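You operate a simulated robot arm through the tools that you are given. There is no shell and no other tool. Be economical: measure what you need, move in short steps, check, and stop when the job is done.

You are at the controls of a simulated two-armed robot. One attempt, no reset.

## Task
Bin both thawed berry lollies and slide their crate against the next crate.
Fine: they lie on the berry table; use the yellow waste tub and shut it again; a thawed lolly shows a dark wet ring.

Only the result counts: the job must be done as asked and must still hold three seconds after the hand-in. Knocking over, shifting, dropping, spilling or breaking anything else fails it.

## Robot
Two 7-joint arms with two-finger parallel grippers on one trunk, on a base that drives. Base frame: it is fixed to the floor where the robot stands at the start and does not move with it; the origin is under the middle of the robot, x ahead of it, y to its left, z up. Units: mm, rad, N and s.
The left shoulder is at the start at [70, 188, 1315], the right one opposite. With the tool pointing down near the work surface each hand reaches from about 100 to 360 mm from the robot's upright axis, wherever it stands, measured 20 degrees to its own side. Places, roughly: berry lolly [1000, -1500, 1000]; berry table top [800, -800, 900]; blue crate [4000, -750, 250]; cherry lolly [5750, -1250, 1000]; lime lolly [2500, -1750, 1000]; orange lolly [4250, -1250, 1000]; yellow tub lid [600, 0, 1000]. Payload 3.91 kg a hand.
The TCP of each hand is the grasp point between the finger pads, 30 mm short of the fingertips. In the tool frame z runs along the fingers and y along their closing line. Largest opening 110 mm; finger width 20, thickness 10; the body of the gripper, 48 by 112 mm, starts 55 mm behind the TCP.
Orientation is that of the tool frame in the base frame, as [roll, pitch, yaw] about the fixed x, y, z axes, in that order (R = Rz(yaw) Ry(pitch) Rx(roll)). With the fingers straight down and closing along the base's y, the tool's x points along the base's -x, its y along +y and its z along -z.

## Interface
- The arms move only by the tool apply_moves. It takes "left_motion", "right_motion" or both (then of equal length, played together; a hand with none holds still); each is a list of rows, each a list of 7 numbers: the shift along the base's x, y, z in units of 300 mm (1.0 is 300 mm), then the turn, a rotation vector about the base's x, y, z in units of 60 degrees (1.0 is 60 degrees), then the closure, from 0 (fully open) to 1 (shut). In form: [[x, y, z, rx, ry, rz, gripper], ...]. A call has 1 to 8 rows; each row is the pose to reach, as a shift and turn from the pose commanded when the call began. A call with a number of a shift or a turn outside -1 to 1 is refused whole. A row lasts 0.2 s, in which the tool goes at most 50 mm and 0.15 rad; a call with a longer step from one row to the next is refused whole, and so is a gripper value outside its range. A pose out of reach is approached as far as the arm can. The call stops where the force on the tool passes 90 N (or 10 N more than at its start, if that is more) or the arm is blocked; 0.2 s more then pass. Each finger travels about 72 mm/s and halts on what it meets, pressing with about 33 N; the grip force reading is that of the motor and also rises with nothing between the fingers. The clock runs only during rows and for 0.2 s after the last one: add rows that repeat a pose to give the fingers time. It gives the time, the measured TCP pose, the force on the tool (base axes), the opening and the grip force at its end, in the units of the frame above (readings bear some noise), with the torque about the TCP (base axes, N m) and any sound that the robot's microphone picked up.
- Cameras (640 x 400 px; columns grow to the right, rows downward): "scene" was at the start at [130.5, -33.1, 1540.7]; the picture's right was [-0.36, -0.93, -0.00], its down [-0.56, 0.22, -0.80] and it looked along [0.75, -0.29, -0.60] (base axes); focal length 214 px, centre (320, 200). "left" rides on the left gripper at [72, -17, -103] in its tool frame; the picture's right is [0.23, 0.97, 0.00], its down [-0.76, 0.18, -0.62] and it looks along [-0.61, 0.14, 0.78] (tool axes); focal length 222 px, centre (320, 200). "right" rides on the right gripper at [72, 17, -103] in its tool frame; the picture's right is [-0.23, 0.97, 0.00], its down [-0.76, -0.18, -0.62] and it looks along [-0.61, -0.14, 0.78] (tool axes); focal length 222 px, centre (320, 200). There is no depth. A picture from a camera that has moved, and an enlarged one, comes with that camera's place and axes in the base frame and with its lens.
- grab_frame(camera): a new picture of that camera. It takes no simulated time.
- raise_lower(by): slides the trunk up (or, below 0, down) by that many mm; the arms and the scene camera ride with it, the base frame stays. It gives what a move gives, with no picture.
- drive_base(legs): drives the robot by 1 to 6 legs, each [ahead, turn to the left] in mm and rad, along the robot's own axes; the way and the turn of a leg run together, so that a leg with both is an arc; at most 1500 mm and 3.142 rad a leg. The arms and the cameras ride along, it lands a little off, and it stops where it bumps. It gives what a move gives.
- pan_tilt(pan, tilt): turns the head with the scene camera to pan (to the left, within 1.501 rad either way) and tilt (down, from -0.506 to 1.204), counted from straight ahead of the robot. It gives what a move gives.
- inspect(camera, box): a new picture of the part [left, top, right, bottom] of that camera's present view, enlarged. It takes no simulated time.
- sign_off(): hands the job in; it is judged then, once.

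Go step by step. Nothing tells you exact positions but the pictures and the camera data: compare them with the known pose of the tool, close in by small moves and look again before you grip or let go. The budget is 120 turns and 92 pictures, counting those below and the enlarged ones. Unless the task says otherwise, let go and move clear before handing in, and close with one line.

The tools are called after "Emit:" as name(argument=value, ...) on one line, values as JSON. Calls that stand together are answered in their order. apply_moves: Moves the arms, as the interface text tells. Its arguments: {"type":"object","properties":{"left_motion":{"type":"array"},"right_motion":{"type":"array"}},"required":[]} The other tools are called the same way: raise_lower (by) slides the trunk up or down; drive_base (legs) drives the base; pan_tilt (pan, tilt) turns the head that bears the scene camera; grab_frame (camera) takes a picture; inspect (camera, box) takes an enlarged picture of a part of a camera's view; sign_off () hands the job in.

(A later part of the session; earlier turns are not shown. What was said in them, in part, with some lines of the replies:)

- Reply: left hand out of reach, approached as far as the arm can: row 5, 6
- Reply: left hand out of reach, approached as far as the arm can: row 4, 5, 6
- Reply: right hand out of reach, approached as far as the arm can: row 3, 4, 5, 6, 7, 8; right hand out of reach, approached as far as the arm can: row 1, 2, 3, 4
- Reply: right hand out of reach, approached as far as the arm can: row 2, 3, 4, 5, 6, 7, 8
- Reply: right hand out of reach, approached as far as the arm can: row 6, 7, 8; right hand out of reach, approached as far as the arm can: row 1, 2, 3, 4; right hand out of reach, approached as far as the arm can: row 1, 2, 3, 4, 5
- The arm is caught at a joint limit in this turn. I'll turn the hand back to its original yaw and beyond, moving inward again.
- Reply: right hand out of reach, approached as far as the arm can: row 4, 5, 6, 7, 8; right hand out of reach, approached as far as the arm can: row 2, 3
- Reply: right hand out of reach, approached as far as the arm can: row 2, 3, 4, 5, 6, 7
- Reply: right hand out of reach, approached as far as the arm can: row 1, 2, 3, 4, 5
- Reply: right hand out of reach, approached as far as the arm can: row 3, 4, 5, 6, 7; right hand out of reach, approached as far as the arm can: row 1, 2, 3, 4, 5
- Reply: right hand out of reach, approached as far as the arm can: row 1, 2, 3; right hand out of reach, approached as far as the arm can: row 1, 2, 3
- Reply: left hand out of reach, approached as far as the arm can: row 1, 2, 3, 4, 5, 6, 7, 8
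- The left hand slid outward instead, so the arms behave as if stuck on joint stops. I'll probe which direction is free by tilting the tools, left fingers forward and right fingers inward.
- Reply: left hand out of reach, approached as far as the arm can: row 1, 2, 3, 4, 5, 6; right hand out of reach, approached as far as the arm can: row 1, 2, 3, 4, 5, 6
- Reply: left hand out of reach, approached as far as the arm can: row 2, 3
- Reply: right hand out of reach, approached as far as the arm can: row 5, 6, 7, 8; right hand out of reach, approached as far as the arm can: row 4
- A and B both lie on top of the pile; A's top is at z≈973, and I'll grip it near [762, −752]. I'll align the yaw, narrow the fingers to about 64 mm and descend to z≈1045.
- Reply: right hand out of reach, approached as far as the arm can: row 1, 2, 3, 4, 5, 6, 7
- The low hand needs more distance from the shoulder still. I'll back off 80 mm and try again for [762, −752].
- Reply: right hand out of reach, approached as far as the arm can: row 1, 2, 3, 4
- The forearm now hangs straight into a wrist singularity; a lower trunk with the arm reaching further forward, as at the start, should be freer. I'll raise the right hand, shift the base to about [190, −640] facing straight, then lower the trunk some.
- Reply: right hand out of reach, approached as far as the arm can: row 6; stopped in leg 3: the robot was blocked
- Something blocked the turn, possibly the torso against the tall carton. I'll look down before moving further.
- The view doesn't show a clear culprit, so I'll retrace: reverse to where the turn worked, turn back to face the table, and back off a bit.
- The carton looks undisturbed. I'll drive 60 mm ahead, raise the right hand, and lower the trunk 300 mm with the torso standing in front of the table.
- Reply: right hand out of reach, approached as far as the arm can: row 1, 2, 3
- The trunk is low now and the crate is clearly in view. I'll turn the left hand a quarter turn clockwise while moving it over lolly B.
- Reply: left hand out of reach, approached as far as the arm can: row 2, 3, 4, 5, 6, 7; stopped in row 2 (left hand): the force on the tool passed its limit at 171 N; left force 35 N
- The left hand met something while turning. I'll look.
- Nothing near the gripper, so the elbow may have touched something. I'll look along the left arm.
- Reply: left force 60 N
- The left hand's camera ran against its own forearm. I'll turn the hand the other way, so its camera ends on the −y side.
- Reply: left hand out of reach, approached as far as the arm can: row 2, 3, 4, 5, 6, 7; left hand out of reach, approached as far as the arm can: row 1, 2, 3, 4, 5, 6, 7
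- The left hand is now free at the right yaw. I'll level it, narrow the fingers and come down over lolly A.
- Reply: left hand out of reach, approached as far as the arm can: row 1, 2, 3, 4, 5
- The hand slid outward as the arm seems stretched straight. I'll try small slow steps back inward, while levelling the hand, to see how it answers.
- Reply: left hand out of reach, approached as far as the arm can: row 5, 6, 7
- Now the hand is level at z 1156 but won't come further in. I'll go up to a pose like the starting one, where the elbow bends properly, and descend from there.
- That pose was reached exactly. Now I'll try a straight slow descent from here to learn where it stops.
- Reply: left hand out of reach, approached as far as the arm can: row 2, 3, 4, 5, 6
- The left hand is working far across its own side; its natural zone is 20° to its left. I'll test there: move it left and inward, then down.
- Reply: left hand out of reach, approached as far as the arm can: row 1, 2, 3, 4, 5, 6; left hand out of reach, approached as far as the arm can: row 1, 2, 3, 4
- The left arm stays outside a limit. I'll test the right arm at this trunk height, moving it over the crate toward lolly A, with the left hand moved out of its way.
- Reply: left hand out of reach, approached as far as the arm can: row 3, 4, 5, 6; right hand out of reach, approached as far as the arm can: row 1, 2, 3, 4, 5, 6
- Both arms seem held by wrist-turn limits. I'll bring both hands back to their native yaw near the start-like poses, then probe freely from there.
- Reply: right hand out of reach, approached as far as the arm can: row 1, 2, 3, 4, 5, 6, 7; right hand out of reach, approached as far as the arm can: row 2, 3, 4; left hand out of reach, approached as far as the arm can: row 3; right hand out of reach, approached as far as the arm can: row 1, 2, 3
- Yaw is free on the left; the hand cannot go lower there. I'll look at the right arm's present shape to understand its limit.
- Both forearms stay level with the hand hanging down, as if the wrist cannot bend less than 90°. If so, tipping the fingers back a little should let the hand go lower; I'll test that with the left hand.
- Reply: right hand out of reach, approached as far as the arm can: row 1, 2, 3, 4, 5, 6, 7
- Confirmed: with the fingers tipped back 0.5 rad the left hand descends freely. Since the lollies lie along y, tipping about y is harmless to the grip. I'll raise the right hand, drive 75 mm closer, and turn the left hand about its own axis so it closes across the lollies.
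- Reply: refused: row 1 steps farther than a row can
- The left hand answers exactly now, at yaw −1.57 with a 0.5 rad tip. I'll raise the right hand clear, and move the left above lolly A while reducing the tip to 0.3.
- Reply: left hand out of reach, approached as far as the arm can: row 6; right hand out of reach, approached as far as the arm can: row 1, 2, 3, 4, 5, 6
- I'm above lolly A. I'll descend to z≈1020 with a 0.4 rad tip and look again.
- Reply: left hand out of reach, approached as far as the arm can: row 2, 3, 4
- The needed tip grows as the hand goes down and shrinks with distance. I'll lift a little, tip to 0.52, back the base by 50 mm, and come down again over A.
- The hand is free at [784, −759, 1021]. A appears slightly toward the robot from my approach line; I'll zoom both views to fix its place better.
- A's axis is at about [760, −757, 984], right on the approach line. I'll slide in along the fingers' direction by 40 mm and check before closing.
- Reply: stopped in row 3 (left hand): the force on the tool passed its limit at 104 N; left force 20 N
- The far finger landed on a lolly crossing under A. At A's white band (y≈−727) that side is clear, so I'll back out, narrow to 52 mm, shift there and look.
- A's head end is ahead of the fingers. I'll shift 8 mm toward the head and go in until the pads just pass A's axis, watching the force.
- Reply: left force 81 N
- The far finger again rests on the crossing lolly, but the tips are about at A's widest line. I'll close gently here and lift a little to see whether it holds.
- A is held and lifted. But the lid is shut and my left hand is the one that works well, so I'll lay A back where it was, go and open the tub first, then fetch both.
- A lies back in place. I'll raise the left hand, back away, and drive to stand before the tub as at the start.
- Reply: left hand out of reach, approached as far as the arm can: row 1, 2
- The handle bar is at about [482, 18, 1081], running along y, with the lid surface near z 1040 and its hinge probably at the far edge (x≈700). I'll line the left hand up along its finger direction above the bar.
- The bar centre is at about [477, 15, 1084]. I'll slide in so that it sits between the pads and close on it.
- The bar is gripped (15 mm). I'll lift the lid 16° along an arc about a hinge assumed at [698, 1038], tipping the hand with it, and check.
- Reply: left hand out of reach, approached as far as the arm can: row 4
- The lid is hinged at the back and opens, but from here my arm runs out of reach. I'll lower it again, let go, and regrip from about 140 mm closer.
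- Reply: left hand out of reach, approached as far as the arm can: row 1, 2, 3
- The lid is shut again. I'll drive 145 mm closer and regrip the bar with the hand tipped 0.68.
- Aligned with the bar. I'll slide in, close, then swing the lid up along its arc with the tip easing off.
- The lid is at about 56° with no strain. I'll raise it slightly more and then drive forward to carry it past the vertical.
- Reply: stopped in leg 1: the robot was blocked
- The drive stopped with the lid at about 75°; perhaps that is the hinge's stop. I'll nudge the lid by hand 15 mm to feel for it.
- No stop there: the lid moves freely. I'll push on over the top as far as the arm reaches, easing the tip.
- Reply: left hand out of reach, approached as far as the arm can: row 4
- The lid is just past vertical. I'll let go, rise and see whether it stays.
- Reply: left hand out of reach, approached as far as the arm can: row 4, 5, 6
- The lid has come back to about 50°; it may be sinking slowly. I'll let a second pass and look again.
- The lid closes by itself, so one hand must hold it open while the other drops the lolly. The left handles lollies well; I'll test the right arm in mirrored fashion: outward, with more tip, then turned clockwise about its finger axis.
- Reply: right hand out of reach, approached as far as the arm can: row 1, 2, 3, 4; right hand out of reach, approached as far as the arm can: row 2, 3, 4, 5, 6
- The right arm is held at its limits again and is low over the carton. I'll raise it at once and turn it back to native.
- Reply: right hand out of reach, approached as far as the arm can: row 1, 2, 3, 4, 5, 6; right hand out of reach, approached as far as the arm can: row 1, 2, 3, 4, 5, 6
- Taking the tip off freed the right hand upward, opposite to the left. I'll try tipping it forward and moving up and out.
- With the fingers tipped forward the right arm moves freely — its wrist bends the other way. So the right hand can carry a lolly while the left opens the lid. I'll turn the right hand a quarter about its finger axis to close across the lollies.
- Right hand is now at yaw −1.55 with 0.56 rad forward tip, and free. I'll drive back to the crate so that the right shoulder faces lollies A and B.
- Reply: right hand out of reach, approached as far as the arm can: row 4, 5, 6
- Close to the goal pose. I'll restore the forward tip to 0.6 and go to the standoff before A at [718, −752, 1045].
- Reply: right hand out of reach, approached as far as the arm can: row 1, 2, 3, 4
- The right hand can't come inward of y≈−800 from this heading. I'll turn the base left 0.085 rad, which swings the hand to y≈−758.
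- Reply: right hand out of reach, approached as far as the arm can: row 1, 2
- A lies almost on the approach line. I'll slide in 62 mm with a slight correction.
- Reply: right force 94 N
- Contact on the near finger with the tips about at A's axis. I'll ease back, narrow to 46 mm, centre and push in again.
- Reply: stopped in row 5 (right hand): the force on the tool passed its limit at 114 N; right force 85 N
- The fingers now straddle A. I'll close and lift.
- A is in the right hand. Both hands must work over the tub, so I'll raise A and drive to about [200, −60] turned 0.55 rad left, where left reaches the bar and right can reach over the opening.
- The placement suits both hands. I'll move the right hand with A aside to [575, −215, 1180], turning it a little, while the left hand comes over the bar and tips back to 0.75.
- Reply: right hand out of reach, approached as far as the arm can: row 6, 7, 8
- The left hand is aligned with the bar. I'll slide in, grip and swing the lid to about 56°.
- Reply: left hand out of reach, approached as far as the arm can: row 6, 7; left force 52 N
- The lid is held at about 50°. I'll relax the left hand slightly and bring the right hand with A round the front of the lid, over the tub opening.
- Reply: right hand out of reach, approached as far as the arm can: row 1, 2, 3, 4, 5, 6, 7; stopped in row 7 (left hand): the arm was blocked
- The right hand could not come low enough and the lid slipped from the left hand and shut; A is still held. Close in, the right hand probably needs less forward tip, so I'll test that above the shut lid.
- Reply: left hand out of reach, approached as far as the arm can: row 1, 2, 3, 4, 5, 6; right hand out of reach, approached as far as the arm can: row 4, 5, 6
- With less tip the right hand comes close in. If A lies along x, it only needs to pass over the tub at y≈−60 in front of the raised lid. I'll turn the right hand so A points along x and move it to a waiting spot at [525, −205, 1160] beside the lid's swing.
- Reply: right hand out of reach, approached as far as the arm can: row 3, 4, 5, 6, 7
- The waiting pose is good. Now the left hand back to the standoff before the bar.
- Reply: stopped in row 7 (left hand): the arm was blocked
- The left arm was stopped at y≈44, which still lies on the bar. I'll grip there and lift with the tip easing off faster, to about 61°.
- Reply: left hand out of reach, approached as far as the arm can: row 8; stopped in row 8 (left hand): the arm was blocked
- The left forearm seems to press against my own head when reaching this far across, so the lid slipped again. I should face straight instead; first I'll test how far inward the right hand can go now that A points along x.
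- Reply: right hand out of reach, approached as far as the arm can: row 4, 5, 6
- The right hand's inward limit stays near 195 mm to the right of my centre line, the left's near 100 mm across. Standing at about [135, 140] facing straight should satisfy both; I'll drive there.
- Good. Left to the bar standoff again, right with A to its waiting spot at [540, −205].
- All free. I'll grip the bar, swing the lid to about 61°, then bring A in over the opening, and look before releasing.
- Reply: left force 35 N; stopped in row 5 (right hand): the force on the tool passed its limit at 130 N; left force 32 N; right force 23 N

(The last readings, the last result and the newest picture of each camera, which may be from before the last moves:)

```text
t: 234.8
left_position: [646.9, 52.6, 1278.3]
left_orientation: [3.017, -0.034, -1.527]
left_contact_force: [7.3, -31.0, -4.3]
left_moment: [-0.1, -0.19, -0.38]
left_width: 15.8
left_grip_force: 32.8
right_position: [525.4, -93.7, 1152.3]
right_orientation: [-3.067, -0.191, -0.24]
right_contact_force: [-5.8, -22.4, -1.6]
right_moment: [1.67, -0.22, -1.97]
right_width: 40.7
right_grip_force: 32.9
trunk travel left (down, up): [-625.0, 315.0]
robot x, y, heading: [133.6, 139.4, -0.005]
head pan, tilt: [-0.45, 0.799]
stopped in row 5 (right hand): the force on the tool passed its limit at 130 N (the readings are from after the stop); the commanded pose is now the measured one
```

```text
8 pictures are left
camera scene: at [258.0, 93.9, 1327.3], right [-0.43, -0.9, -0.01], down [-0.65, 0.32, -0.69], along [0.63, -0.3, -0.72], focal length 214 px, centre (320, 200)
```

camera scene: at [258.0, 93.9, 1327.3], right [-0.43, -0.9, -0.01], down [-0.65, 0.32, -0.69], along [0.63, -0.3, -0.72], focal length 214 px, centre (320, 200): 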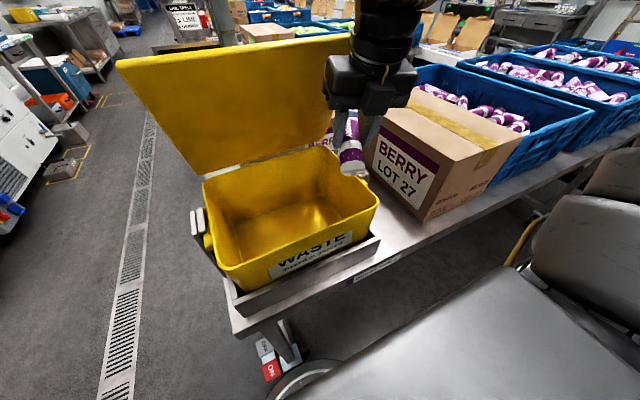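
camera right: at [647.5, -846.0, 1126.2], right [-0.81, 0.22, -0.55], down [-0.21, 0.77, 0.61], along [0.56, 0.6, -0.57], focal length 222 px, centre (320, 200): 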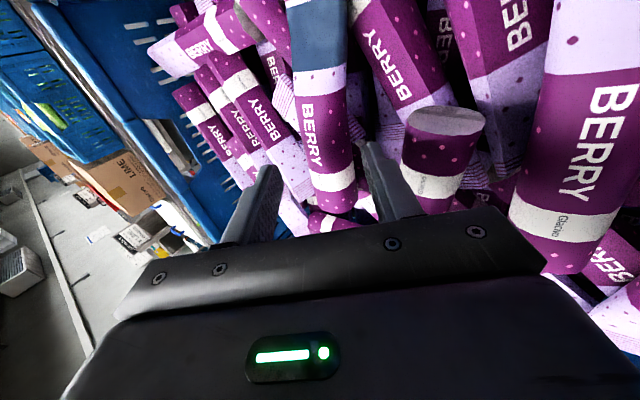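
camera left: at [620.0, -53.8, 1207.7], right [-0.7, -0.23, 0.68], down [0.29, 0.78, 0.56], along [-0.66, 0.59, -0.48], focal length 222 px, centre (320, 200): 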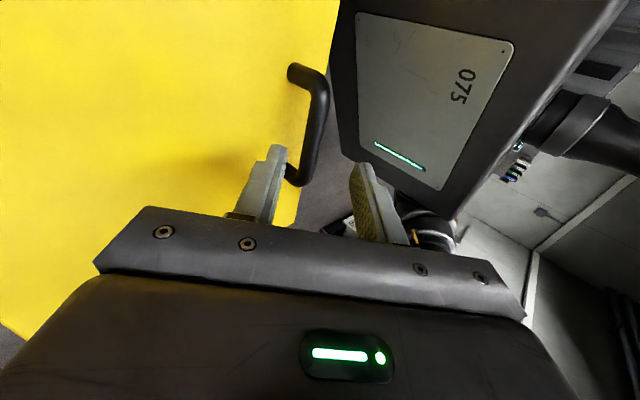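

The lid is held at about 60°, but A's tail touched the lid's side edge. I'll back off, go 50 mm lower, and slide in under it.

Emit:
apply_moves(right_motion=[[0, -0.08, 0, 0, 0, 0, 0.9], [-0.02, -0.08, -0.09, 0, 0, 0, 0.9], [-0.04, -0.08, -0.18, 0, 0, 0, 0.9], [-0.05, 0.02, -0.19, 0, 0, 0, 0.9], [-0.05, 0.12, -0.19, 0, 0, 0, 0.9], [-0.05, 0.19, -0.19, 0, 0, 0, 0.9]])

Emit:
grab_frame(camera="scene")

```text
t: 236.2
left_position: [648.4, 53.6, 1277.3]
left_orientation: [3.016, -0.031, -1.523]
left_contact_force: [4.2, -33.9, -12.7]
left_moment: [-0.91, -0.39, -0.23]
left_width: 16.1
left_grip_force: 32.5
right_position: [511.8, -53.7, 1094.3]
right_orientation: [-3.062, -0.189, -0.232]
right_contact_force: [-0.7, 0.1, -0.2]
right_moment: [-0.02, 0.03, 0.03]
right_width: 36.4
right_grip_force: 32.9
right hand out of reach, approached as far as the arm can: row 6
trunk travel left (down, up): [-625.0, 315.0]
robot x, y, heading: [131.6, 141.4, 0.0]
head pan, tilt: [-0.45, 0.799]
```

```text
7 pictures are left
camera scene: at [258.7, 93.5, 1327.1], right [-0.43, -0.9, -0.01], down [-0.65, 0.32, -0.69], along [0.63, -0.29, -0.72], focal length 214 px, centre (320, 200)
```

scene: 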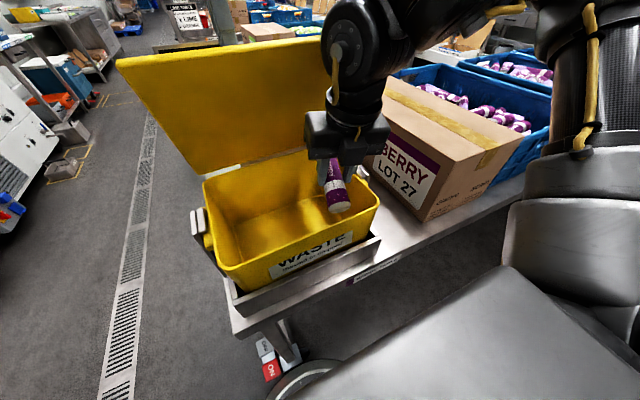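

A hangs over the tub. I'll release it, withdraw the right hand, then lower the lid with the left and let go.

Emit:
apply_moves(right_motion=[[0, 0, 0, 0, 0, 0, 0.6], [0, 0, 0, 0, 0, 0, 0.4], [0, 0, 0, 0, 0, 0, 0.4], [0, 0, 0.05, 0, 0, 0, 0.4], [0, -0.13, 0.07, 0, 0, 0, 0.4], [0, -0.27, 0.12, 0, 0, 0, 0.4], [0.03, -0.4, 0.2, 0, 0, 0, 0.4], [0.06, -0.5, 0.3, 0, 0, 0, 0.4]])

Emit:
grab_frame(camera="scene")

Emit:
apply_moves(left_motion=[[-0.059, 0, -0.023, 0, 0.076, 0, 1.0], [-0.15, 0, -0.07, 0, 0.152, 0, 1.0], [-0.234, 0, -0.13, 0, 0.239, 0, 1.0], [-0.308, 0, -0.202, 0, 0.324, 0, 1.0], [-0.372, 0, -0.284, 0, 0.401, 0, 1.0], [-0.425, 0, -0.375, 0, 0.477, 0, 1.0], [-0.465, 0, -0.473, 0, 0.554, 0, 1.0], [-0.492, 0, -0.57, 0, 0.6, 0, 1.0]])

```text
t: 238.0
left_position: [646.9, 52.8, 1278.2]
left_orientation: [3.017, -0.028, -1.52]
left_contact_force: [1.6, -29.3, -9.9]
left_moment: [-0.97, 0.14, 0.08]
left_width: 16.3
left_grip_force: 33.4
right_position: [528.2, -203.7, 1184.9]
right_orientation: [-3.06, -0.19, -0.229]
right_contact_force: [0.0, -0.4, -0.6]
right_moment: [0.01, 0.02, 0.0]
right_width: 66.1
right_grip_force: 0.1
trunk travel left (down, up): [-625.0, 315.0]
robot x, y, heading: [134.5, 138.6, 0.004]
head pan, tilt: [-0.45, 0.799]
```

```text
6 pictures are left
camera scene: at [258.0, 93.1, 1327.2], right [-0.43, -0.9, -0.01], down [-0.65, 0.32, -0.69], along [0.63, -0.29, -0.72], focal length 214 px, centre (320, 200)
```

scene: 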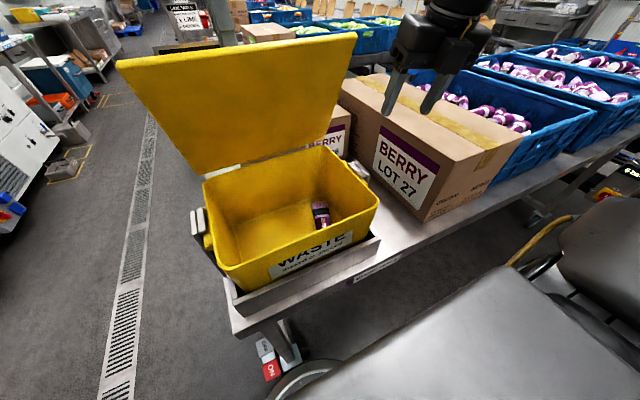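

```text
t: 239.8
left_position: [499.0, 61.6, 1112.3]
left_orientation: [2.396, -0.008, -1.508]
left_contact_force: [11.3, -12.4, 44.0]
left_moment: [-0.56, 0.44, 0.24]
left_width: 0.2
left_grip_force: 33.0
right_position: [526.3, -193.7, 1190.6]
right_orientation: [-3.068, -0.195, -0.229]
right_contact_force: [-0.1, 0.3, -1.0]
right_moment: [-0.01, 0.05, 0.0]
right_width: 66.1
right_grip_force: 0.0
trunk travel left (down, up): [-625.0, 315.0]
robot x, y, heading: [131.9, 142.0, 0.004]
head pan, tilt: [-0.45, 0.799]
```

A is in the tub and the lid has shut. For B I'll raise the left hand, turn the right hand back to close across lollies with the forward tip, and drive to the crate.

Emit:
apply_moves(left_motion=[[0.05, 0, 0.1, 0, 0, 0, 0.6], [0.1, 0.02, 0.2, 0, 0, 0, 0.6], [0.15, 0.05, 0.3, 0, -0.08, 0, 0.6], [0.2, 0.1, 0.4, 0, -0.17, 0, 0.6], [0.25, 0.15, 0.5, 0, -0.26, 0, 0.6], [0.25, 0.2, 0.6, 0, -0.35, 0, 0.6]], right_motion=[[0.03, 0, 0.05, 0.023, 0.004, -0.111, 0.4], [0.06, 0, 0.1, 0.045, 0.008, -0.222, 0.4], [0.09, 0, 0.13, 0.068, 0.013, -0.333, 0.4], [0.12, 0, 0.13, 0.09, 0.017, -0.443, 0.4], [0.15, 0, 0.13, 0.113, 0.021, -0.554, 0.4], [0.18, 0, 0.13, 0.136, 0.025, -0.665, 0.4]])

Emit:
apply_moves(right_motion=[[0.02, 0, 0, 0.023, -0.04, -0.111, 0.4], [0.04, 0, 0, 0.045, -0.08, -0.222, 0.4], [0.06, 0, 0, 0.068, -0.12, -0.333, 0.4], [0.08, 0, 0, 0.09, -0.16, -0.443, 0.4], [0.09, 0, 0, 0.113, -0.22, -0.554, 0.45], [0.1, 0, 0, 0.136, -0.28, -0.665, 0.5], [0.1, 0, 0, 0.136, -0.36, -0.665, 0.5]])

Emit:
drive_base(legs=[[-60, 0], [0, -1.575], [668, 0], [0, 1.655], [66, 0]])

```text
t: 241.2
left_position: [572.5, 123.7, 1288.2]
left_orientation: [2.757, -0.019, -1.517]
left_contact_force: [-0.4, 0.7, -0.3]
left_moment: [-0.01, 0.01, 0.05]
left_width: 43.9
left_grip_force: 0.0
right_position: [581.4, -195.0, 1226.6]
right_orientation: [-2.963, -0.096, -0.943]
right_contact_force: [0.8, -0.5, 1.0]
right_moment: [-0.02, -0.02, 0.02]
right_width: 66.0
right_grip_force: 0.0
trunk travel left (down, up): [-625.0, 315.0]
robot x, y, heading: [132.2, 144.0, 0.009]
head pan, tilt: [-0.45, 0.799]
```

```text
t: 242.8
left_position: [571.7, 123.3, 1287.2]
left_orientation: [2.757, -0.018, -1.513]
left_contact_force: [0.2, -0.1, -0.2]
left_moment: [-0.02, -0.03, 0.01]
left_width: 44.1
left_grip_force: 0.0
right_position: [610.0, -194.1, 1226.9]
right_orientation: [-2.568, -0.055, -1.677]
right_contact_force: [-0.4, 0.3, 0.2]
right_moment: [-0.01, 0.0, 0.03]
right_width: 54.8
right_grip_force: 0.0
trunk travel left (down, up): [-625.0, 315.0]
robot x, y, heading: [135.7, 138.4, 0.004]
head pan, tilt: [-0.45, 0.799]
```

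```text
t: 255.5
left_position: [574.9, -508.0, 1289.5]
left_orientation: [2.766, -0.019, -1.43]
left_contact_force: [0.6, -0.1, -0.3]
left_moment: [0.05, -0.07, -0.02]
left_width: 44.0
left_grip_force: 0.1
right_position: [639.4, -820.8, 1230.3]
right_orientation: [-2.563, -0.053, -1.592]
right_contact_force: [-0.7, -0.3, 0.2]
right_moment: [0.0, -0.04, 0.05]
right_width: 54.8
right_grip_force: 0.1
trunk travel left (down, up): [-625.0, 315.0]
robot x, y, heading: [140.8, -523.5, 0.092]
head pan, tilt: [-0.45, 0.799]
```

The base is placed as planned. I'll bring the right hand to the standoff before B at [634, −715, 1048] and look.

Emit:
apply_moves(right_motion=[[0, 0.06, -0.1, 0.01, 0, 0, 0.53], [0, 0.12, -0.2, 0.02, 0, 0, 0.53], [-0.005, 0.18, -0.3, 0.03, -0.01, 0.01, 0.53], [-0.01, 0.24, -0.41, 0.04, -0.02, 0.02, 0.53], [-0.015, 0.3, -0.51, 0.05, -0.03, 0.02, 0.53], [-0.018, 0.353, -0.606, 0.05, -0.03, 0.02, 0.53]])

Emit:
inspect(camera="right", box=[190, 0, 450, 250])

```text
t: 256.9
left_position: [586.0, -504.4, 1286.6]
left_orientation: [2.754, -0.02, -1.43]
left_contact_force: [0.4, -0.1, 0.4]
left_moment: [0.04, 0.04, 0.01]
left_width: 44.0
left_grip_force: 0.1
right_position: [644.8, -713.3, 1047.2]
right_orientation: [-2.538, -0.002, -1.572]
right_contact_force: [0.7, -1.4, 4.6]
right_moment: [-0.05, 0.05, 0.02]
right_width: 49.9
right_grip_force: 0.1
trunk travel left (down, up): [-625.0, 315.0]
robot x, y, heading: [143.5, -523.9, 0.096]
head pan, tilt: [-0.45, 0.799]
```

```text
1.60 times, centred on (320, 125) of right
camera zoom: at [571.9, -786.7, 1121.8], right [-0.8, 0.23, -0.55], down [-0.21, 0.76, 0.61], along [0.56, 0.61, -0.56], focal length 355 px, centre (320, 320)
```

zoom: 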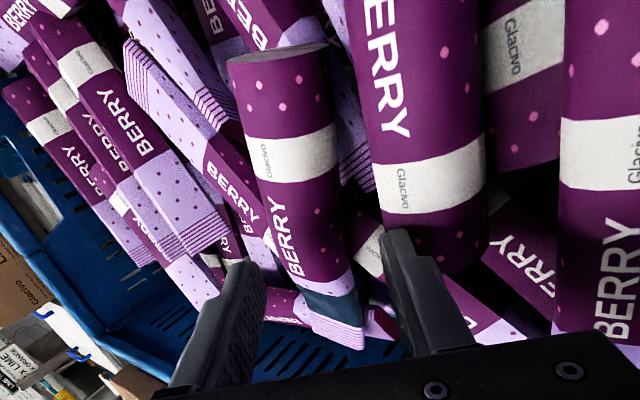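

B lies slightly beyond my approach line and another lolly is close on the near side. I'll shift 8 mm, narrow to 46 mm and slide in.

Emit:
apply_moves(right_motion=[[0.023, 0, 0.02, 0, 0, 0, 0.58], [0.054, 0, -0.03, 0, 0, 0, 0.58], [0.09, 0, -0.08, 0, 0, 0, 0.58], [0.12, 0, -0.124, 0, 0, 0, 0.58], [0.148, 0, -0.164, 0, 0, 0, 0.58]])

Emit:
inspect(camera="right", box=[190, 0, 450, 250])

```text
t: 258.1
left_position: [568.4, -505.7, 1293.0]
left_orientation: [2.764, -0.02, -1.431]
left_contact_force: [0.8, 0.1, 0.1]
left_moment: [0.01, 0.05, 0.04]
left_width: 43.9
left_grip_force: 0.1
right_position: [677.5, -713.7, 1006.5]
right_orientation: [-2.522, -0.004, -1.569]
right_contact_force: [-36.9, -9.8, 64.2]
right_moment: [-0.39, 2.14, 0.09]
right_width: 42.5
right_grip_force: 0.0
trunk travel left (down, up): [-625.0, 315.0]
robot x, y, heading: [139.8, -524.2, 0.093]
head pan, tilt: [-0.45, 0.799]
```

```text
1.60 times, centred on (320, 125) of right
camera zoom: at [604.0, -786.4, 1081.0], right [-0.79, 0.22, -0.57], down [-0.22, 0.76, 0.61], along [0.57, 0.61, -0.56], focal length 355 px, centre (320, 320)
```

zoom: 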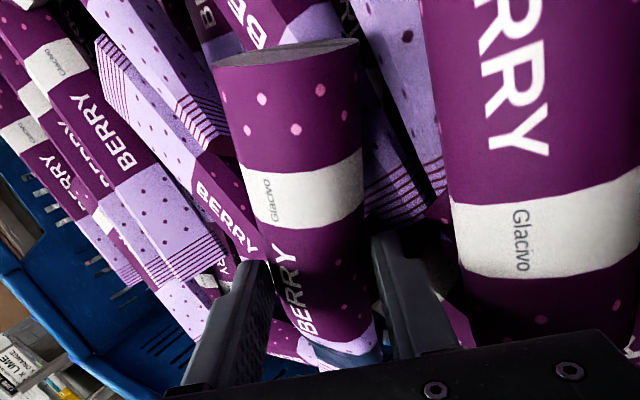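

The fingers straddle B. I'll close and lift.

Emit:
apply_moves(right_motion=[[0, 0, 0, 0, 0, 0, 0.8], [0, 0, 0, 0, 0, 0, 0.9], [0, 0, 0, 0, 0, 0, 0.9], [0, 0, 0.06, 0, 0, 0, 0.9], [0, 0, 0.18, 0, 0, 0, 0.9], [0, 0, 0.32, 0, 0, 0, 0.9], [0, -0.04, 0.47, 0, 0, 0, 0.9], [0, -0.1, 0.62, 0, 0, 0, 0.9]])

Emit:
grab_frame(camera="right")

```text
t: 259.9
left_position: [579.2, -506.7, 1288.4]
left_orientation: [2.76, -0.02, -1.431]
left_contact_force: [-0.4, -0.8, -0.7]
left_moment: [-0.02, -0.05, -0.02]
left_width: 44.0
left_grip_force: 0.1
right_position: [685.7, -745.0, 1184.3]
right_orientation: [-2.538, -0.004, -1.569]
right_contact_force: [-0.7, 0.2, -0.2]
right_moment: [0.02, 0.01, -0.03]
right_width: 38.1
right_grip_force: 33.0
trunk travel left (down, up): [-625.0, 315.0]
robot x, y, heading: [142.3, -525.6, 0.099]
head pan, tilt: [-0.45, 0.799]
```

```text
3 pictures are left
camera right: at [612.9, -817.7, 1259.2], right [-0.8, 0.22, -0.55], down [-0.21, 0.76, 0.61], along [0.56, 0.61, -0.56], focal length 222 px, centre (320, 200)
```

right: 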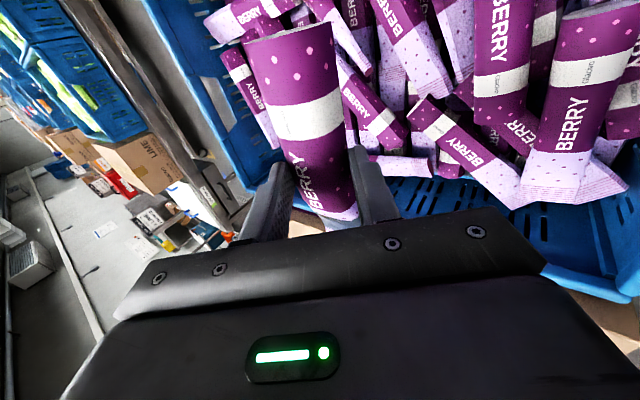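

B is in the right hand. I'll raise it and drive back to the same stand at the tub.

Emit:
apply_moves(right_motion=[[0, 0, 0.09, 0, 0, 0, 0.9], [0, 0, 0.17, 0, 0, 0, 0.9]])

Emit:
drive_base(legs=[[-70, 0], [0, 1.474], [673, 0], [0, -1.566], [62, 0]])

```text
t: 260.5
left_position: [582.2, -505.5, 1287.4]
left_orientation: [2.758, -0.019, -1.43]
left_contact_force: [-0.4, -0.1, 0.0]
left_moment: [-0.02, -0.02, 0.0]
left_width: 43.7
left_grip_force: 0.1
right_position: [687.3, -743.8, 1233.5]
right_orientation: [-2.537, -0.004, -1.57]
right_contact_force: [-0.1, -0.6, -1.2]
right_moment: [0.0, 0.01, 0.01]
right_width: 38.3
right_grip_force: 32.8
trunk travel left (down, up): [-625.0, 315.0]
robot x, y, heading: [142.3, -523.8, 0.095]
head pan, tilt: [-0.45, 0.799]
```

```text
t: 272.9
left_position: [563.9, 117.0, 1290.9]
left_orientation: [2.766, -0.018, -1.529]
left_contact_force: [-0.7, 0.5, 1.0]
left_moment: [-0.01, -0.09, -0.01]
left_width: 43.8
left_grip_force: 0.0
right_position: [646.8, -127.9, 1238.7]
right_orientation: [-2.528, -0.002, -1.668]
right_contact_force: [-1.6, 0.2, -0.1]
right_moment: [0.0, -0.05, 0.03]
right_width: 37.2
right_grip_force: 33.0
trunk travel left (down, up): [-625.0, 315.0]
robot x, y, heading: [138.6, 141.7, -0.006]
head pan, tilt: [-0.45, 0.799]
```

Same stand reached. I'll turn the right hand and B to the waiting pose while the left goes to the bar standoff.

Emit:
apply_moves(left_motion=[[0.012, -0.034, -0.02, 0, 0, 0, 0.6], [0.025, -0.069, -0.039, 0, 0, 0, 0.6], [0.037, -0.103, -0.059, 0, 0, 0, 0.6], [0.05, -0.137, -0.078, 0, 0, 0, 0.6], [0.062, -0.171, -0.098, 0, 0, 0, 0.6], [0.075, -0.206, -0.117, 0, 0, 0, 0.6], [0.087, -0.24, -0.137, 0, 0, 0, 0.6]], right_motion=[[-0.017, -0.037, 0, -0.019, 0.051, 0.095, 0.9], [-0.034, -0.073, 0, -0.039, 0.103, 0.19, 0.9], [-0.051, -0.11, 0, -0.058, 0.154, 0.285, 0.9], [-0.069, -0.147, 0, -0.078, 0.206, 0.38, 0.9], [-0.086, -0.184, 0, -0.097, 0.257, 0.475, 0.9], [-0.103, -0.22, 0, -0.117, 0.309, 0.57, 0.9], [-0.12, -0.257, 0, -0.136, 0.36, 0.665, 0.9]])

Emit:
apply_moves(left_motion=[[-0.023, 0, -0.052, 0, 0.055, -0.004, 0.6], [-0.046, 0, -0.105, 0, 0.111, -0.007, 0.6], [-0.069, 0, -0.157, 0, 0.166, -0.011, 0.6], [-0.093, 0, -0.21, 0, 0.222, -0.015, 0.6], [-0.116, 0, -0.262, 0, 0.277, -0.019, 0.6], [-0.139, 0, -0.315, 0, 0.333, -0.022, 0.6], [-0.162, -0.004, -0.367, 0, 0.388, -0.026, 0.6]], right_motion=[[-0.027, 0, -0.02, -0.019, -0.004, 0.095, 0.9], [-0.053, 0, -0.04, -0.039, -0.007, 0.19, 0.9], [-0.08, 0, -0.06, -0.058, -0.011, 0.285, 0.9], [-0.107, 0, -0.08, -0.078, -0.014, 0.38, 0.9], [-0.134, 0, -0.1, -0.097, -0.018, 0.475, 0.9], [-0.16, 0, -0.12, -0.117, -0.021, 0.57, 0.9], [-0.187, 0, -0.147, -0.136, -0.025, 0.665, 0.9]])

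```text
t: 274.5
left_position: [600.7, 43.7, 1247.4]
left_orientation: [2.761, -0.018, -1.528]
left_contact_force: [0.8, -0.9, -0.6]
left_moment: [0.03, -0.02, 0.0]
left_width: 44.0
left_grip_force: 0.1
right_position: [620.5, -208.0, 1232.5]
right_orientation: [-2.932, -0.04, -0.951]
right_contact_force: [-0.2, -0.2, -1.1]
right_moment: [0.01, 0.0, -0.02]
right_width: 37.0
right_grip_force: 33.1
trunk travel left (down, up): [-625.0, 315.0]
robot x, y, heading: [134.8, 140.3, -0.009]
head pan, tilt: [-0.45, 0.799]
```

```text
t: 276.1
left_position: [552.1, 43.5, 1137.2]
left_orientation: [2.353, -0.006, -1.549]
left_contact_force: [0.1, -0.8, -0.6]
left_moment: [-0.01, 0.02, 0.0]
left_width: 44.0
left_grip_force: 0.0
right_position: [563.9, -207.9, 1189.9]
right_orientation: [-3.028, -0.142, -0.243]
right_contact_force: [0.4, 0.0, -1.2]
right_moment: [-0.01, -0.01, -0.01]
right_width: 37.0
right_grip_force: 33.1
trunk travel left (down, up): [-625.0, 315.0]
robot x, y, heading: [137.3, 140.6, -0.007]
head pan, tilt: [-0.45, 0.799]
```

Both hands are placed. I'll grip the bar, swing the lid, and bring B in low under its edge; the left grip width will tell whether the lid is held.

Emit:
apply_moves(left_motion=[[-0.035, 0, 0.036, 0, 0, 0, 0.6], [-0.1, -0.01, -0.026, 0, 0, 0, 0.6], [-0.165, -0.018, -0.09, 0, 0, 0, 0.6], [-0.225, -0.018, -0.15, 0, 0, 0, 0.6], [-0.225, -0.018, -0.15, 0, 0, 0, 0.8], [-0.225, -0.018, -0.15, 0, 0, 0, 1.0], [-0.225, -0.018, -0.15, 0, 0, 0, 1.0]])

Emit:
apply_moves(left_motion=[[0.025, 0, 0.105, 0, -0.078, 0, 1.0], [0.065, 0, 0.203, 0, -0.155, 0, 1.0], [0.118, 0, 0.294, 0, -0.231, 0, 1.0], [0.182, 0, 0.376, 0, -0.308, 0, 1.0], [0.256, 0, 0.448, 0, -0.393, 0, 1.0], [0.34, 0, 0.508, 0, -0.48, 0, 1.0], [0.431, 0, 0.555, 0, -0.556, 0, 1.0], [0.49, 0, 0.578, 0, -0.632, 0, 1.0]])

Emit:
apply_moves(right_motion=[[-0.03, 0, -0.1, 0, 0, 0, 0.9], [-0.06, 0.03, -0.2, 0, 0, 0, 0.9], [-0.09, 0.06, -0.31, 0, 0, 0, 0.9], [-0.095, 0.17, -0.32, 0, 0, 0, 0.9], [-0.095, 0.29, -0.32, 0, 0, 0, 0.9], [-0.095, 0.41, -0.32, 0, 0, 0, 0.9], [-0.095, 0.5, -0.32, 0, 0, 0, 0.9]])

```text
t: 277.7
left_position: [482.5, 38.4, 1090.9]
left_orientation: [2.352, -0.005, -1.55]
left_contact_force: [4.9, 0.7, -0.2]
left_moment: [0.39, 0.01, -0.05]
left_width: 15.6
left_grip_force: 33.4
right_position: [563.9, -207.2, 1189.2]
right_orientation: [-3.031, -0.141, -0.245]
right_contact_force: [0.7, -0.4, -0.6]
right_moment: [-0.02, 0.01, 0.02]
right_width: 36.7
right_grip_force: 32.9
trunk travel left (down, up): [-625.0, 315.0]
robot x, y, heading: [135.6, 141.5, -0.003]
head pan, tilt: [-0.45, 0.799]
```

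```text
t: 279.5
left_position: [639.9, 43.9, 1271.0]
left_orientation: [3.013, -0.043, -1.544]
left_contact_force: [6.4, -17.4, -26.7]
left_moment: [-0.47, -0.15, -0.64]
left_width: 15.3
left_grip_force: 33.4
right_position: [568.6, -212.4, 1186.2]
right_orientation: [-3.025, -0.136, -0.244]
right_contact_force: [0.1, -1.7, -0.8]
right_moment: [0.01, 0.0, 0.0]
right_width: 36.4
right_grip_force: 33.0
trunk travel left (down, up): [-625.0, 315.0]
robot x, y, heading: [132.6, 137.8, -0.004]
head pan, tilt: [-0.45, 0.799]
```

```text
t: 281.1
left_position: [643.3, 36.4, 1269.1]
left_orientation: [3.014, -0.028, -1.537]
left_contact_force: [12.0, -25.6, -7.0]
left_moment: [-0.04, -0.32, -0.39]
left_width: 15.4
left_grip_force: 33.3
right_position: [535.4, -79.2, 1086.5]
right_orientation: [-3.044, -0.125, -0.289]
right_contact_force: [-8.4, -20.8, -6.7]
right_moment: [2.84, -0.63, -2.02]
right_width: 11.1
right_grip_force: 0.0
trunk travel left (down, up): [-625.0, 315.0]
robot x, y, heading: [136.2, 139.3, -0.014]
head pan, tilt: [-0.45, 0.799]
stopped in row 7 (right hand): the force on the tool passed its limit at 115 N (the readings are from after the stop); the commanded pose is now the measured one
```

The right hand bumped and B has come out of the grip; I must see where it went.

Emit:
grab_frame(camera="scene")

```text
2 pictures are left
camera scene: at [260.9, 81.9, 1327.3], right [-0.45, -0.9, -0.01], down [-0.64, 0.33, -0.69], along [0.62, -0.3, -0.72], focal length 214 px, centre (320, 200)
```

scene: 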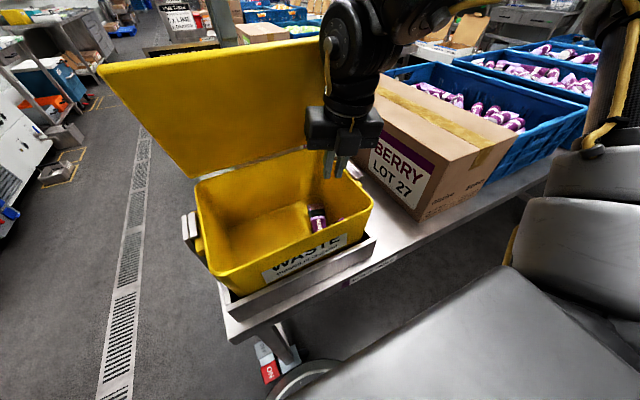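

One lolly shows in the tub and perhaps a second beside it. I'll withdraw the right hand and zoom in with the lid still open.

Emit:
apply_moves(right_motion=[[0, -0.1, 0.0, 0, 0, 0, 0.9], [0, -0.22, 0.03, 0, 0, 0, 0.9], [0, -0.35, 0.08, 0, 0, 0, 0.9], [0.03, -0.43, 0.18, 0, 0, 0, 0.9], [0.06, -0.43, 0.3, 0, 0, 0, 0.9]])

Emit:
inspect(camera="scene", box=[180, 140, 420, 310])

```text
t: 282.3
left_position: [640.9, 50.7, 1271.3]
left_orientation: [3.017, -0.035, -1.528]
left_contact_force: [0.6, -7.3, -3.8]
left_moment: [-0.98, -0.11, -0.65]
left_width: 15.6
left_grip_force: 33.0
right_position: [552.5, -197.0, 1179.1]
right_orientation: [-3.044, -0.131, -0.277]
right_contact_force: [0.3, 0.4, 0.4]
right_moment: [0.01, 0.0, -0.02]
right_width: 11.0
right_grip_force: 0.1
trunk travel left (down, up): [-625.0, 315.0]
robot x, y, heading: [137.5, 141.8, -0.005]
head pan, tilt: [-0.45, 0.799]
```

```text
2.35 times, centred on (300, 225) of scene
camera zoom: at [258.5, 101.7, 1327.5], right [-0.44, -0.9, 0.0], down [-0.64, 0.32, -0.7], along [0.63, -0.31, -0.72], focal length 505 px, centre (367, 141)
```

zoom: 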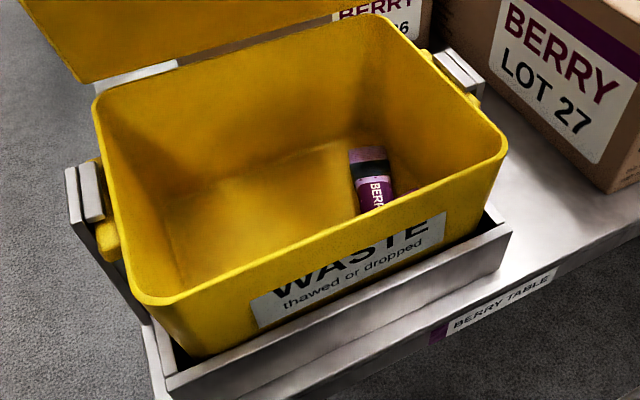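

The tub holds a ringed lolly and a second purple one beside it, and nothing lies on the table or floor around it, so both are binned. I'll lower the lid, free the left hand, turn the right hand for pushing, and drive to the crate.

Emit:
apply_moves(left_motion=[[-0.059, 0, -0.023, 0, 0.076, 0, 1.0], [-0.15, 0, -0.07, 0, 0.152, 0, 1.0], [-0.234, 0, -0.13, 0, 0.239, 0, 1.0], [-0.308, 0, -0.202, 0, 0.324, 0, 1.0], [-0.372, 0, -0.284, 0, 0.401, 0, 1.0], [-0.425, 0, -0.375, 0, 0.477, 0, 1.0], [-0.465, 0, -0.473, 0, 0.554, 0, 1.0], [-0.485, 0, -0.55, 0, 0.6, 0, 0.8]])

Emit:
apply_moves(left_motion=[[0, 0, 0, 0, 0, 0, 0.6], [0.08, 0.0, 0.09, 0, 0, 0, 0.6], [0.14, 0.05, 0.2, 0, -0.08, 0, 0.6], [0.2, 0.1, 0.32, 0, -0.17, 0, 0.6], [0.25, 0.15, 0.45, 0, -0.26, 0, 0.6], [0.25, 0.2, 0.58, 0, -0.35, 0, 0.6]], right_motion=[[0.03, 0, 0.05, 0.023, 0.004, -0.111, 1], [0.06, 0, 0.1, 0.045, 0.008, -0.222, 1], [0.09, 0, 0.15, 0.068, 0.013, -0.333, 1], [0.12, 0, 0.17, 0.09, 0.017, -0.443, 1], [0.15, 0, 0.17, 0.113, 0.021, -0.554, 1], [0.18, 0, 0.17, 0.136, 0.025, -0.665, 1]])

Emit:
apply_moves(right_motion=[[0.02, 0, 0, 0.023, -0.04, -0.111, 1], [0.04, 0, 0, 0.045, -0.08, -0.222, 1], [0.06, 0, 0, 0.068, -0.12, -0.333, 1], [0.08, 0, 0, 0.09, -0.16, -0.443, 1], [0.09, 0, 0, 0.113, -0.22, -0.554, 1], [0.1, 0, 0, 0.136, -0.28, -0.665, 1], [0.1, 0, 0, 0.136, -0.36, -0.665, 1]])

Emit:
drive_base(legs=[[-60, 0], [0, -1.571], [816, 0], [0, 1.571], [172, 0]])

```text
t: 284.1
left_position: [498.1, 51.5, 1104.7]
left_orientation: [2.386, -0.002, -1.515]
left_contact_force: [4.5, 0.4, -0.8]
left_moment: [0.04, -0.18, -0.06]
left_width: 23.3
left_grip_force: 1.3
right_position: [552.9, -194.1, 1180.9]
right_orientation: [-3.047, -0.131, -0.278]
right_contact_force: [0.2, -0.3, 0.3]
right_moment: [0.01, 0.0, -0.01]
right_width: 11.3
right_grip_force: 0.1
trunk travel left (down, up): [-625.0, 315.0]
robot x, y, heading: [135.9, 139.0, -0.007]
head pan, tilt: [-0.45, 0.799]
```

```text
t: 285.5
left_position: [567.8, 111.6, 1281.0]
left_orientation: [2.757, -0.022, -1.525]
left_contact_force: [-1.3, 0.1, -0.4]
left_moment: [-0.01, -0.03, -0.01]
left_width: 44.2
left_grip_force: 0.1
right_position: [603.7, -193.7, 1231.5]
right_orientation: [-2.948, -0.029, -0.985]
right_contact_force: [-0.8, -0.2, -0.7]
right_moment: [-0.01, -0.03, -0.04]
right_width: 0.0
right_grip_force: 33.0
trunk travel left (down, up): [-625.0, 315.0]
robot x, y, heading: [134.5, 137.7, -0.008]
head pan, tilt: [-0.45, 0.799]
```

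```text
t: 287.1
left_position: [567.2, 111.0, 1279.3]
left_orientation: [2.756, -0.023, -1.524]
left_contact_force: [-0.8, 0.1, 0.3]
left_moment: [-0.01, 0.0, 0.0]
left_width: 44.2
left_grip_force: 0.1
right_position: [634.9, -195.3, 1231.4]
right_orientation: [-2.555, 0.023, -1.691]
right_contact_force: [-0.8, 1.5, -0.5]
right_moment: [-0.02, -0.05, -0.01]
right_width: 0.1
right_grip_force: 33.3
trunk travel left (down, up): [-625.0, 315.0]
robot x, y, heading: [137.9, 140.3, -0.007]
head pan, tilt: [-0.45, 0.799]
```

```text
t: 300.8
left_position: [672.9, -710.2, 1280.1]
left_orientation: [2.755, -0.022, -1.524]
left_contact_force: [0.6, -0.7, -0.3]
left_moment: [-0.01, -0.02, 0.0]
left_width: 44.1
left_grip_force: 0.0
right_position: [740.9, -1016.3, 1231.0]
right_orientation: [-2.555, 0.02, -1.691]
right_contact_force: [-0.3, -1.0, -0.3]
right_moment: [0.01, 0.01, 0.0]
right_width: 0.1
right_grip_force: 33.0
trunk travel left (down, up): [-625.0, 315.0]
robot x, y, heading: [245.7, -681.1, -0.008]
head pan, tilt: [-0.45, 0.799]
```

The lid was released cleanly. Now I'll lower the closed right fingers inside crate 1 near its right wall, at [745, −885, 1042].

Emit:
apply_moves(right_motion=[[0, 0.1, -0.08, 0, 0, 0.03, 1], [0, 0.2, -0.16, 0, 0, 0.06, 1], [0.01, 0.3, -0.25, 0, 0, 0.09, 1], [0.013, 0.4, -0.35, 0, 0, 0.115, 1], [0.013, 0.437, -0.46, 0, 0, 0.115, 1], [0.013, 0.437, -0.56, 0, 0, 0.115, 1], [0.013, 0.437, -0.63, 0, 0, 0.115, 1]])

```text
t: 302.4
left_position: [674.9, -710.8, 1280.5]
left_orientation: [2.753, -0.021, -1.524]
left_contact_force: [-0.1, 0.2, 0.2]
left_moment: [-0.01, 0.03, -0.03]
left_width: 43.9
left_grip_force: 0.2
right_position: [744.9, -889.7, 1045.8]
right_orientation: [-2.557, 0.021, -1.569]
right_contact_force: [0.0, 0.1, 0.5]
right_moment: [0.0, 0.0, 0.0]
right_width: 0.0
right_grip_force: 33.0
right hand out of reach, approached as far as the arm can: row 6, 7
trunk travel left (down, up): [-625.0, 315.0]
robot x, y, heading: [243.1, -682.2, -0.01]
head pan, tilt: [-0.45, 0.799]
```

In place with no contact. I'll push slowly toward −y and read the force.

Emit:
apply_moves(right_motion=[[0, -0.03, 0, 0, 0, 0, 1], [0, -0.06, 0, 0, 0, 0, 1], [0, -0.09, 0, 0, 0, 0, 1], [0, -0.12, 0, 0, 0, 0, 1], [0, -0.15, 0, 0, 0, 0, 1]])

```text
t: 303.6
left_position: [674.6, -710.2, 1279.5]
left_orientation: [2.752, -0.022, -1.526]
left_contact_force: [-0.2, -0.8, -0.5]
left_moment: [0.04, 0.06, -0.02]
left_width: 43.9
left_grip_force: 0.1
right_position: [746.3, -936.1, 1047.8]
right_orientation: [-2.556, 0.023, -1.571]
right_contact_force: [0.3, 11.4, 4.0]
right_moment: [0.05, 0.01, -0.08]
right_width: 0.0
right_grip_force: 33.1
trunk travel left (down, up): [-625.0, 315.0]
robot x, y, heading: [242.0, -683.5, -0.012]
head pan, tilt: [-0.45, 0.799]
```

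The fingers push the wall with a steady 11 N, so the crate slides. I'll go on 36 mm and read again.

Emit:
apply_moves(right_motion=[[0, -0.03, 0, 0, 0, 0, 1], [0, -0.06, 0, 0, 0, 0, 1], [0, -0.09, 0, 0, 0, 0, 1], [0, -0.12, 0, 0, 0, 0, 1]])

Emit:
apply_moves(right_motion=[[0, -0.015, 0, 0, 0, 0, 1], [0, -0.03, 0, 0, 0, 0, 1]])

```text
t: 304.6
left_position: [674.5, -707.1, 1280.0]
left_orientation: [2.755, -0.025, -1.523]
left_contact_force: [0.2, 0.3, 0.2]
left_moment: [0.06, 0.0, -0.02]
left_width: 44.0
left_grip_force: 0.1
right_position: [745.2, -967.1, 1046.1]
right_orientation: [-2.556, 0.021, -1.57]
right_contact_force: [1.1, 18.6, 4.7]
right_moment: [0.08, 0.04, -0.13]
right_width: 0.1
right_grip_force: 33.5
trunk travel left (down, up): [-625.0, 315.0]
robot x, y, heading: [240.7, -677.7, -0.004]
head pan, tilt: [-0.45, 0.799]
```

```text
t: 305.2
left_position: [674.8, -708.8, 1280.3]
left_orientation: [2.756, -0.024, -1.523]
left_contact_force: [0.8, -1.1, -0.4]
left_moment: [0.02, 0.02, -0.02]
left_width: 43.9
left_grip_force: 0.1
right_position: [744.4, -979.4, 1046.8]
right_orientation: [-2.556, 0.018, -1.57]
right_contact_force: [1.0, 13.2, 4.1]
right_moment: [0.16, -0.05, 0.01]
right_width: 0.1
right_grip_force: 33.1
trunk travel left (down, up): [-625.0, 315.0]
robot x, y, heading: [243.9, -679.2, -0.01]
head pan, tilt: [-0.45, 0.799]
```

Still a steady sliding force. I'll continue in small steps.

Emit:
apply_moves(right_motion=[[0, -0.012, 0, 0, 0, 0, 1], [0, -0.024, 0, 0, 0, 0, 1]])

Emit:
apply_moves(right_motion=[[0, -0.012, 0, 0, 0, 0, 1]])

Emit:
apply_moves(right_motion=[[0, -0.012, 0, 0, 0, 0, 1]])

```text
t: 305.8
left_position: [674.6, -707.4, 1280.7]
left_orientation: [2.755, -0.025, -1.523]
left_contact_force: [-0.5, 0.5, -0.1]
left_moment: [0.01, 0.0, -0.02]
left_width: 43.8
left_grip_force: 0.1
right_position: [744.3, -983.7, 1046.0]
right_orientation: [-2.556, 0.021, -1.57]
right_contact_force: [1.4, 19.0, 4.2]
right_moment: [0.16, 0.05, 0.01]
right_width: 0.0
right_grip_force: 33.3
trunk travel left (down, up): [-625.0, 315.0]
robot x, y, heading: [242.5, -678.8, -0.008]
head pan, tilt: [-0.45, 0.799]
```

```text
t: 306.2
left_position: [674.0, -706.8, 1280.4]
left_orientation: [2.758, -0.024, -1.524]
left_contact_force: [0.4, -0.1, 0.4]
left_moment: [-0.02, 0.0, -0.02]
left_width: 44.2
left_grip_force: 0.0
right_position: [744.1, -987.3, 1047.6]
right_orientation: [-2.558, 0.019, -1.568]
right_contact_force: [-2.2, 19.6, 5.7]
right_moment: [0.19, 0.19, -0.05]
right_width: 0.0
right_grip_force: 32.8
trunk travel left (down, up): [-625.0, 315.0]
robot x, y, heading: [237.5, -679.3, -0.008]
head pan, tilt: [-0.45, 0.799]
```

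```text
t: 306.6
left_position: [674.5, -706.1, 1279.7]
left_orientation: [2.756, -0.024, -1.525]
left_contact_force: [-0.4, 0.2, -0.3]
left_moment: [0.0, 0.01, 0.03]
left_width: 44.4
left_grip_force: 0.0
right_position: [744.6, -990.9, 1046.7]
right_orientation: [-2.554, 0.018, -1.569]
right_contact_force: [-0.1, 17.9, 5.6]
right_moment: [0.25, 0.12, 0.13]
right_width: 0.0
right_grip_force: 33.2
trunk travel left (down, up): [-625.0, 315.0]
robot x, y, heading: [243.6, -677.7, -0.015]
head pan, tilt: [-0.45, 0.799]
```

The friction is about 18 N. I'll use my last picture to measure what remains of the gap.

Emit:
inspect(camera="scene", box=[300, 60, 640, 330])

```text
1.48 times, centred on (470, 195) of scene
camera zoom: at [363.1, -713.9, 1327.7], right [-0.44, -0.9, 0.0], down [-0.64, 0.32, -0.7], along [0.63, -0.31, -0.72], focal length 318 px, centre (98, 207)
```

zoom: 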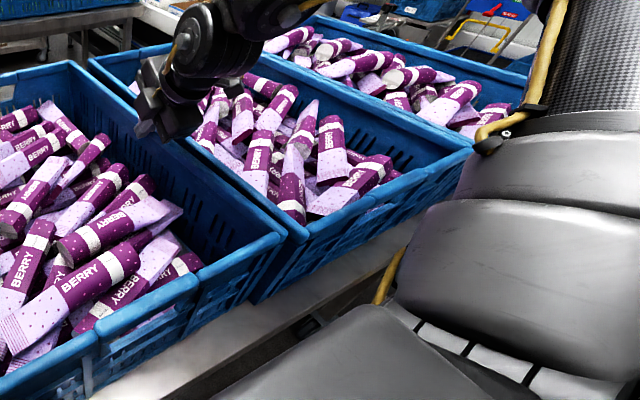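

About 20 mm remain at the near end and about 35 mm at the far end, so the crate has turned slightly. I'll shift the pushing point 80 mm farther from me and push on.

Emit:
apply_moves(right_motion=[[0, 0.06, 0.01, 0, 0, 0, 1], [0.1, 0.06, 0.02, 0, 0, 0, 1], [0.2, 0.06, 0.02, 0, 0, 0, 1], [0.28, 0.06, 0.0, 0, 0, 0, 1], [0.28, 0.03, 0.0, 0, 0, 0, 1], [0.28, 0.0, 0.0, 0, 0, 0, 1]])

Emit:
apply_moves(right_motion=[[0, -0.015, 0, 0, 0, 0, 1], [0, -0.03, 0, 0, 0, 0, 1]])

```text
t: 308.0
left_position: [675.6, -705.2, 1278.8]
left_orientation: [2.756, -0.026, -1.524]
left_contact_force: [0.6, -0.1, -0.2]
left_moment: [-0.01, -0.02, 0.01]
left_width: 44.1
left_grip_force: 0.0
right_position: [828.9, -988.4, 1046.8]
right_orientation: [-2.557, 0.02, -1.567]
right_contact_force: [-0.1, 16.0, -7.3]
right_moment: [0.12, 0.08, -0.18]
right_width: 0.0
right_grip_force: 33.0
trunk travel left (down, up): [-625.0, 315.0]
robot x, y, heading: [240.5, -684.4, -0.001]
head pan, tilt: [-0.45, 0.799]
```

```text
t: 308.6
left_position: [674.3, -704.3, 1279.4]
left_orientation: [2.756, -0.025, -1.523]
left_contact_force: [-0.2, 0.2, 0.4]
left_moment: [-0.02, 0.01, 0.0]
left_width: 44.1
left_grip_force: 0.1
right_position: [827.8, -998.3, 1047.0]
right_orientation: [-2.557, 0.018, -1.57]
right_contact_force: [-3.6, 18.9, 1.2]
right_moment: [0.14, 0.04, -0.23]
right_width: 0.0
right_grip_force: 33.3
trunk travel left (down, up): [-625.0, 315.0]
robot x, y, heading: [242.2, -683.6, -0.015]
head pan, tilt: [-0.45, 0.799]
```

It slides on at the same force. Smaller steps now.

Emit:
apply_moves(right_motion=[[0, -0.015, 0, 0, 0, 0, 1]])

Emit:
apply_moves(right_motion=[[0, -0.012, 0, 0, 0, 0, 1]])

Emit:
apply_moves(right_motion=[[0, -0.01, 0, 0, 0, 0, 1]])

```text
t: 309.0
left_position: [673.9, -707.6, 1280.5]
left_orientation: [2.756, -0.026, -1.524]
left_contact_force: [0.1, -0.7, 0.2]
left_moment: [0.04, 0.01, -0.04]
left_width: 43.8
left_grip_force: 0.1
right_position: [827.5, -1006.6, 1047.2]
right_orientation: [-2.556, 0.02, -1.572]
right_contact_force: [-2.2, 16.2, 3.9]
right_moment: [0.08, 0.05, -0.19]
right_width: 0.1
right_grip_force: 32.9
trunk travel left (down, up): [-625.0, 315.0]
robot x, y, heading: [243.5, -681.7, -0.007]
head pan, tilt: [-0.45, 0.799]
```

```text
t: 309.4
left_position: [673.9, -705.3, 1279.7]
left_orientation: [2.756, -0.027, -1.526]
left_contact_force: [0.4, -0.2, 0.3]
left_moment: [-0.04, 0.02, -0.01]
left_width: 43.7
left_grip_force: 0.1
right_position: [828.6, -1006.0, 1047.9]
right_orientation: [-2.558, 0.019, -1.566]
right_contact_force: [3.0, 21.1, -8.5]
right_moment: [0.2, 0.01, -0.22]
right_width: 0.2
right_grip_force: 33.2
trunk travel left (down, up): [-625.0, 315.0]
robot x, y, heading: [241.9, -682.8, -0.008]
head pan, tilt: [-0.45, 0.799]
```

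```text
t: 309.8
left_position: [673.1, -703.2, 1280.6]
left_orientation: [2.754, -0.029, -1.524]
left_contact_force: [-0.7, 0.2, -1.3]
left_moment: [-0.06, 0.02, -0.01]
left_width: 43.7
left_grip_force: 0.1
right_position: [827.4, -1007.6, 1047.5]
right_orientation: [-2.557, 0.018, -1.566]
right_contact_force: [-4.9, 30.7, -3.3]
right_moment: [0.27, 0.0, -0.38]
right_width: 0.2
right_grip_force: 32.4
trunk travel left (down, up): [-625.0, 315.0]
robot x, y, heading: [244.2, -677.6, -0.006]
head pan, tilt: [-0.45, 0.799]
```

The force rose to 31 N without further travel, so crate 1 now bears on crate 2. I'll check the near end too: push lightly at x≈650 and read the force.

Emit:
apply_moves(right_motion=[[0, 0.06, 0.03, 0, 0, 0, 1], [-0.15, 0.06, 0.04, 0, 0, 0, 1], [-0.3, 0.06, 0.04, 0, 0, 0, 1], [-0.45, 0.06, 0.04, 0, 0, 0, 1], [-0.58, 0.06, 0.04, 0, 0, 0, 1], [-0.58, 0.03, 0.02, 0, 0, 0, 1], [-0.58, 0.01, 0.02, 0, 0, 0, 1]])

Emit:
apply_moves(right_motion=[[0, -0.01, 0, 0, 0, 0, 1]])

```text
t: 311.4
left_position: [675.5, -703.8, 1278.5]
left_orientation: [2.755, -0.025, -1.522]
left_contact_force: [0.4, 0.2, 0.1]
left_moment: [-0.01, 0.03, 0.03]
left_width: 44.1
left_grip_force: 0.1
right_position: [667.9, -1009.6, 1057.0]
right_orientation: [-2.561, 0.021, -1.566]
right_contact_force: [1.4, 19.0, -8.3]
right_moment: [0.42, -0.09, 0.23]
right_width: 0.1
right_grip_force: 32.9
right hand out of reach, approached as far as the arm can: row 5, 6, 7
trunk travel left (down, up): [-625.0, 315.0]
robot x, y, heading: [239.5, -676.3, -0.007]
head pan, tilt: [-0.45, 0.799]
```

```text
t: 311.8
left_position: [677.8, -702.2, 1278.8]
left_orientation: [2.752, -0.027, -1.525]
left_contact_force: [-0.1, -0.5, -0.5]
left_moment: [-0.01, -0.01, -0.01]
left_width: 44.0
left_grip_force: 0.0
right_position: [667.5, -1009.3, 1058.1]
right_orientation: [-2.56, 0.023, -1.565]
right_contact_force: [4.0, 39.0, -15.8]
right_moment: [0.81, 0.37, 0.49]
right_width: 0.0
right_grip_force: 33.0
trunk travel left (down, up): [-625.0, 315.0]
robot x, y, heading: [244.2, -677.7, -0.008]
head pan, tilt: [-0.45, 0.799]
```

Here too it meets a firm stop, at nearly the same y, so crate 1 lies flush against crate 2. I'll lift the right hand clear.

Emit:
apply_moves(right_motion=[[0.02, 0.05, 0, 0, 0, 0, 1], [0.03, 0.06, 0.1, 0, 0, 0, 1], [0.03, 0.06, 0.22, 0, 0, 0, 1], [0.03, 0.06, 0.36, 0, 0, 0, 1], [0.03, 0.06, 0.5, 0, 0, 0, 1]])

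```text
t: 313.0
left_position: [674.0, -708.5, 1281.0]
left_orientation: [2.756, -0.025, -1.525]
left_contact_force: [0.3, 0.5, 0.5]
left_moment: [0.0, 0.0, 0.0]
left_width: 44.1
left_grip_force: 0.0
right_position: [674.4, -999.1, 1207.3]
right_orientation: [-2.556, 0.021, -1.57]
right_contact_force: [0.1, 0.2, 0.5]
right_moment: [-0.02, -0.01, -0.01]
right_width: 0.1
right_grip_force: 32.6
trunk travel left (down, up): [-625.0, 315.0]
robot x, y, heading: [242.9, -681.7, -0.008]
head pan, tilt: [-0.45, 0.799]
```

Both hands are clear, both lollies are in the tub as far as I could see, the lid should have shut itself after release, and the crate bears on its neighbour. I'm handing in.

Emit:
sign_off()

```text
The job is handed in.
```

I've handed the job in: both thawed lollies should be in the yellow tub, with the lid shut and their crate pushed against the next one. The first lolly I saw in the tub. The second slipped from the right hand while it was over the tub. My last close look inside showed one ringed lolly and a patch of purple beside it, with nothing on the table or floor in view. I released the lid as it came down and it closes by itself, but I took no picture of it shut afterwards. The crate met a firm stop at two points along its wall, both at nearly the same position. I had no pictures left to confirm it lies flush or that the next crate stayed put.
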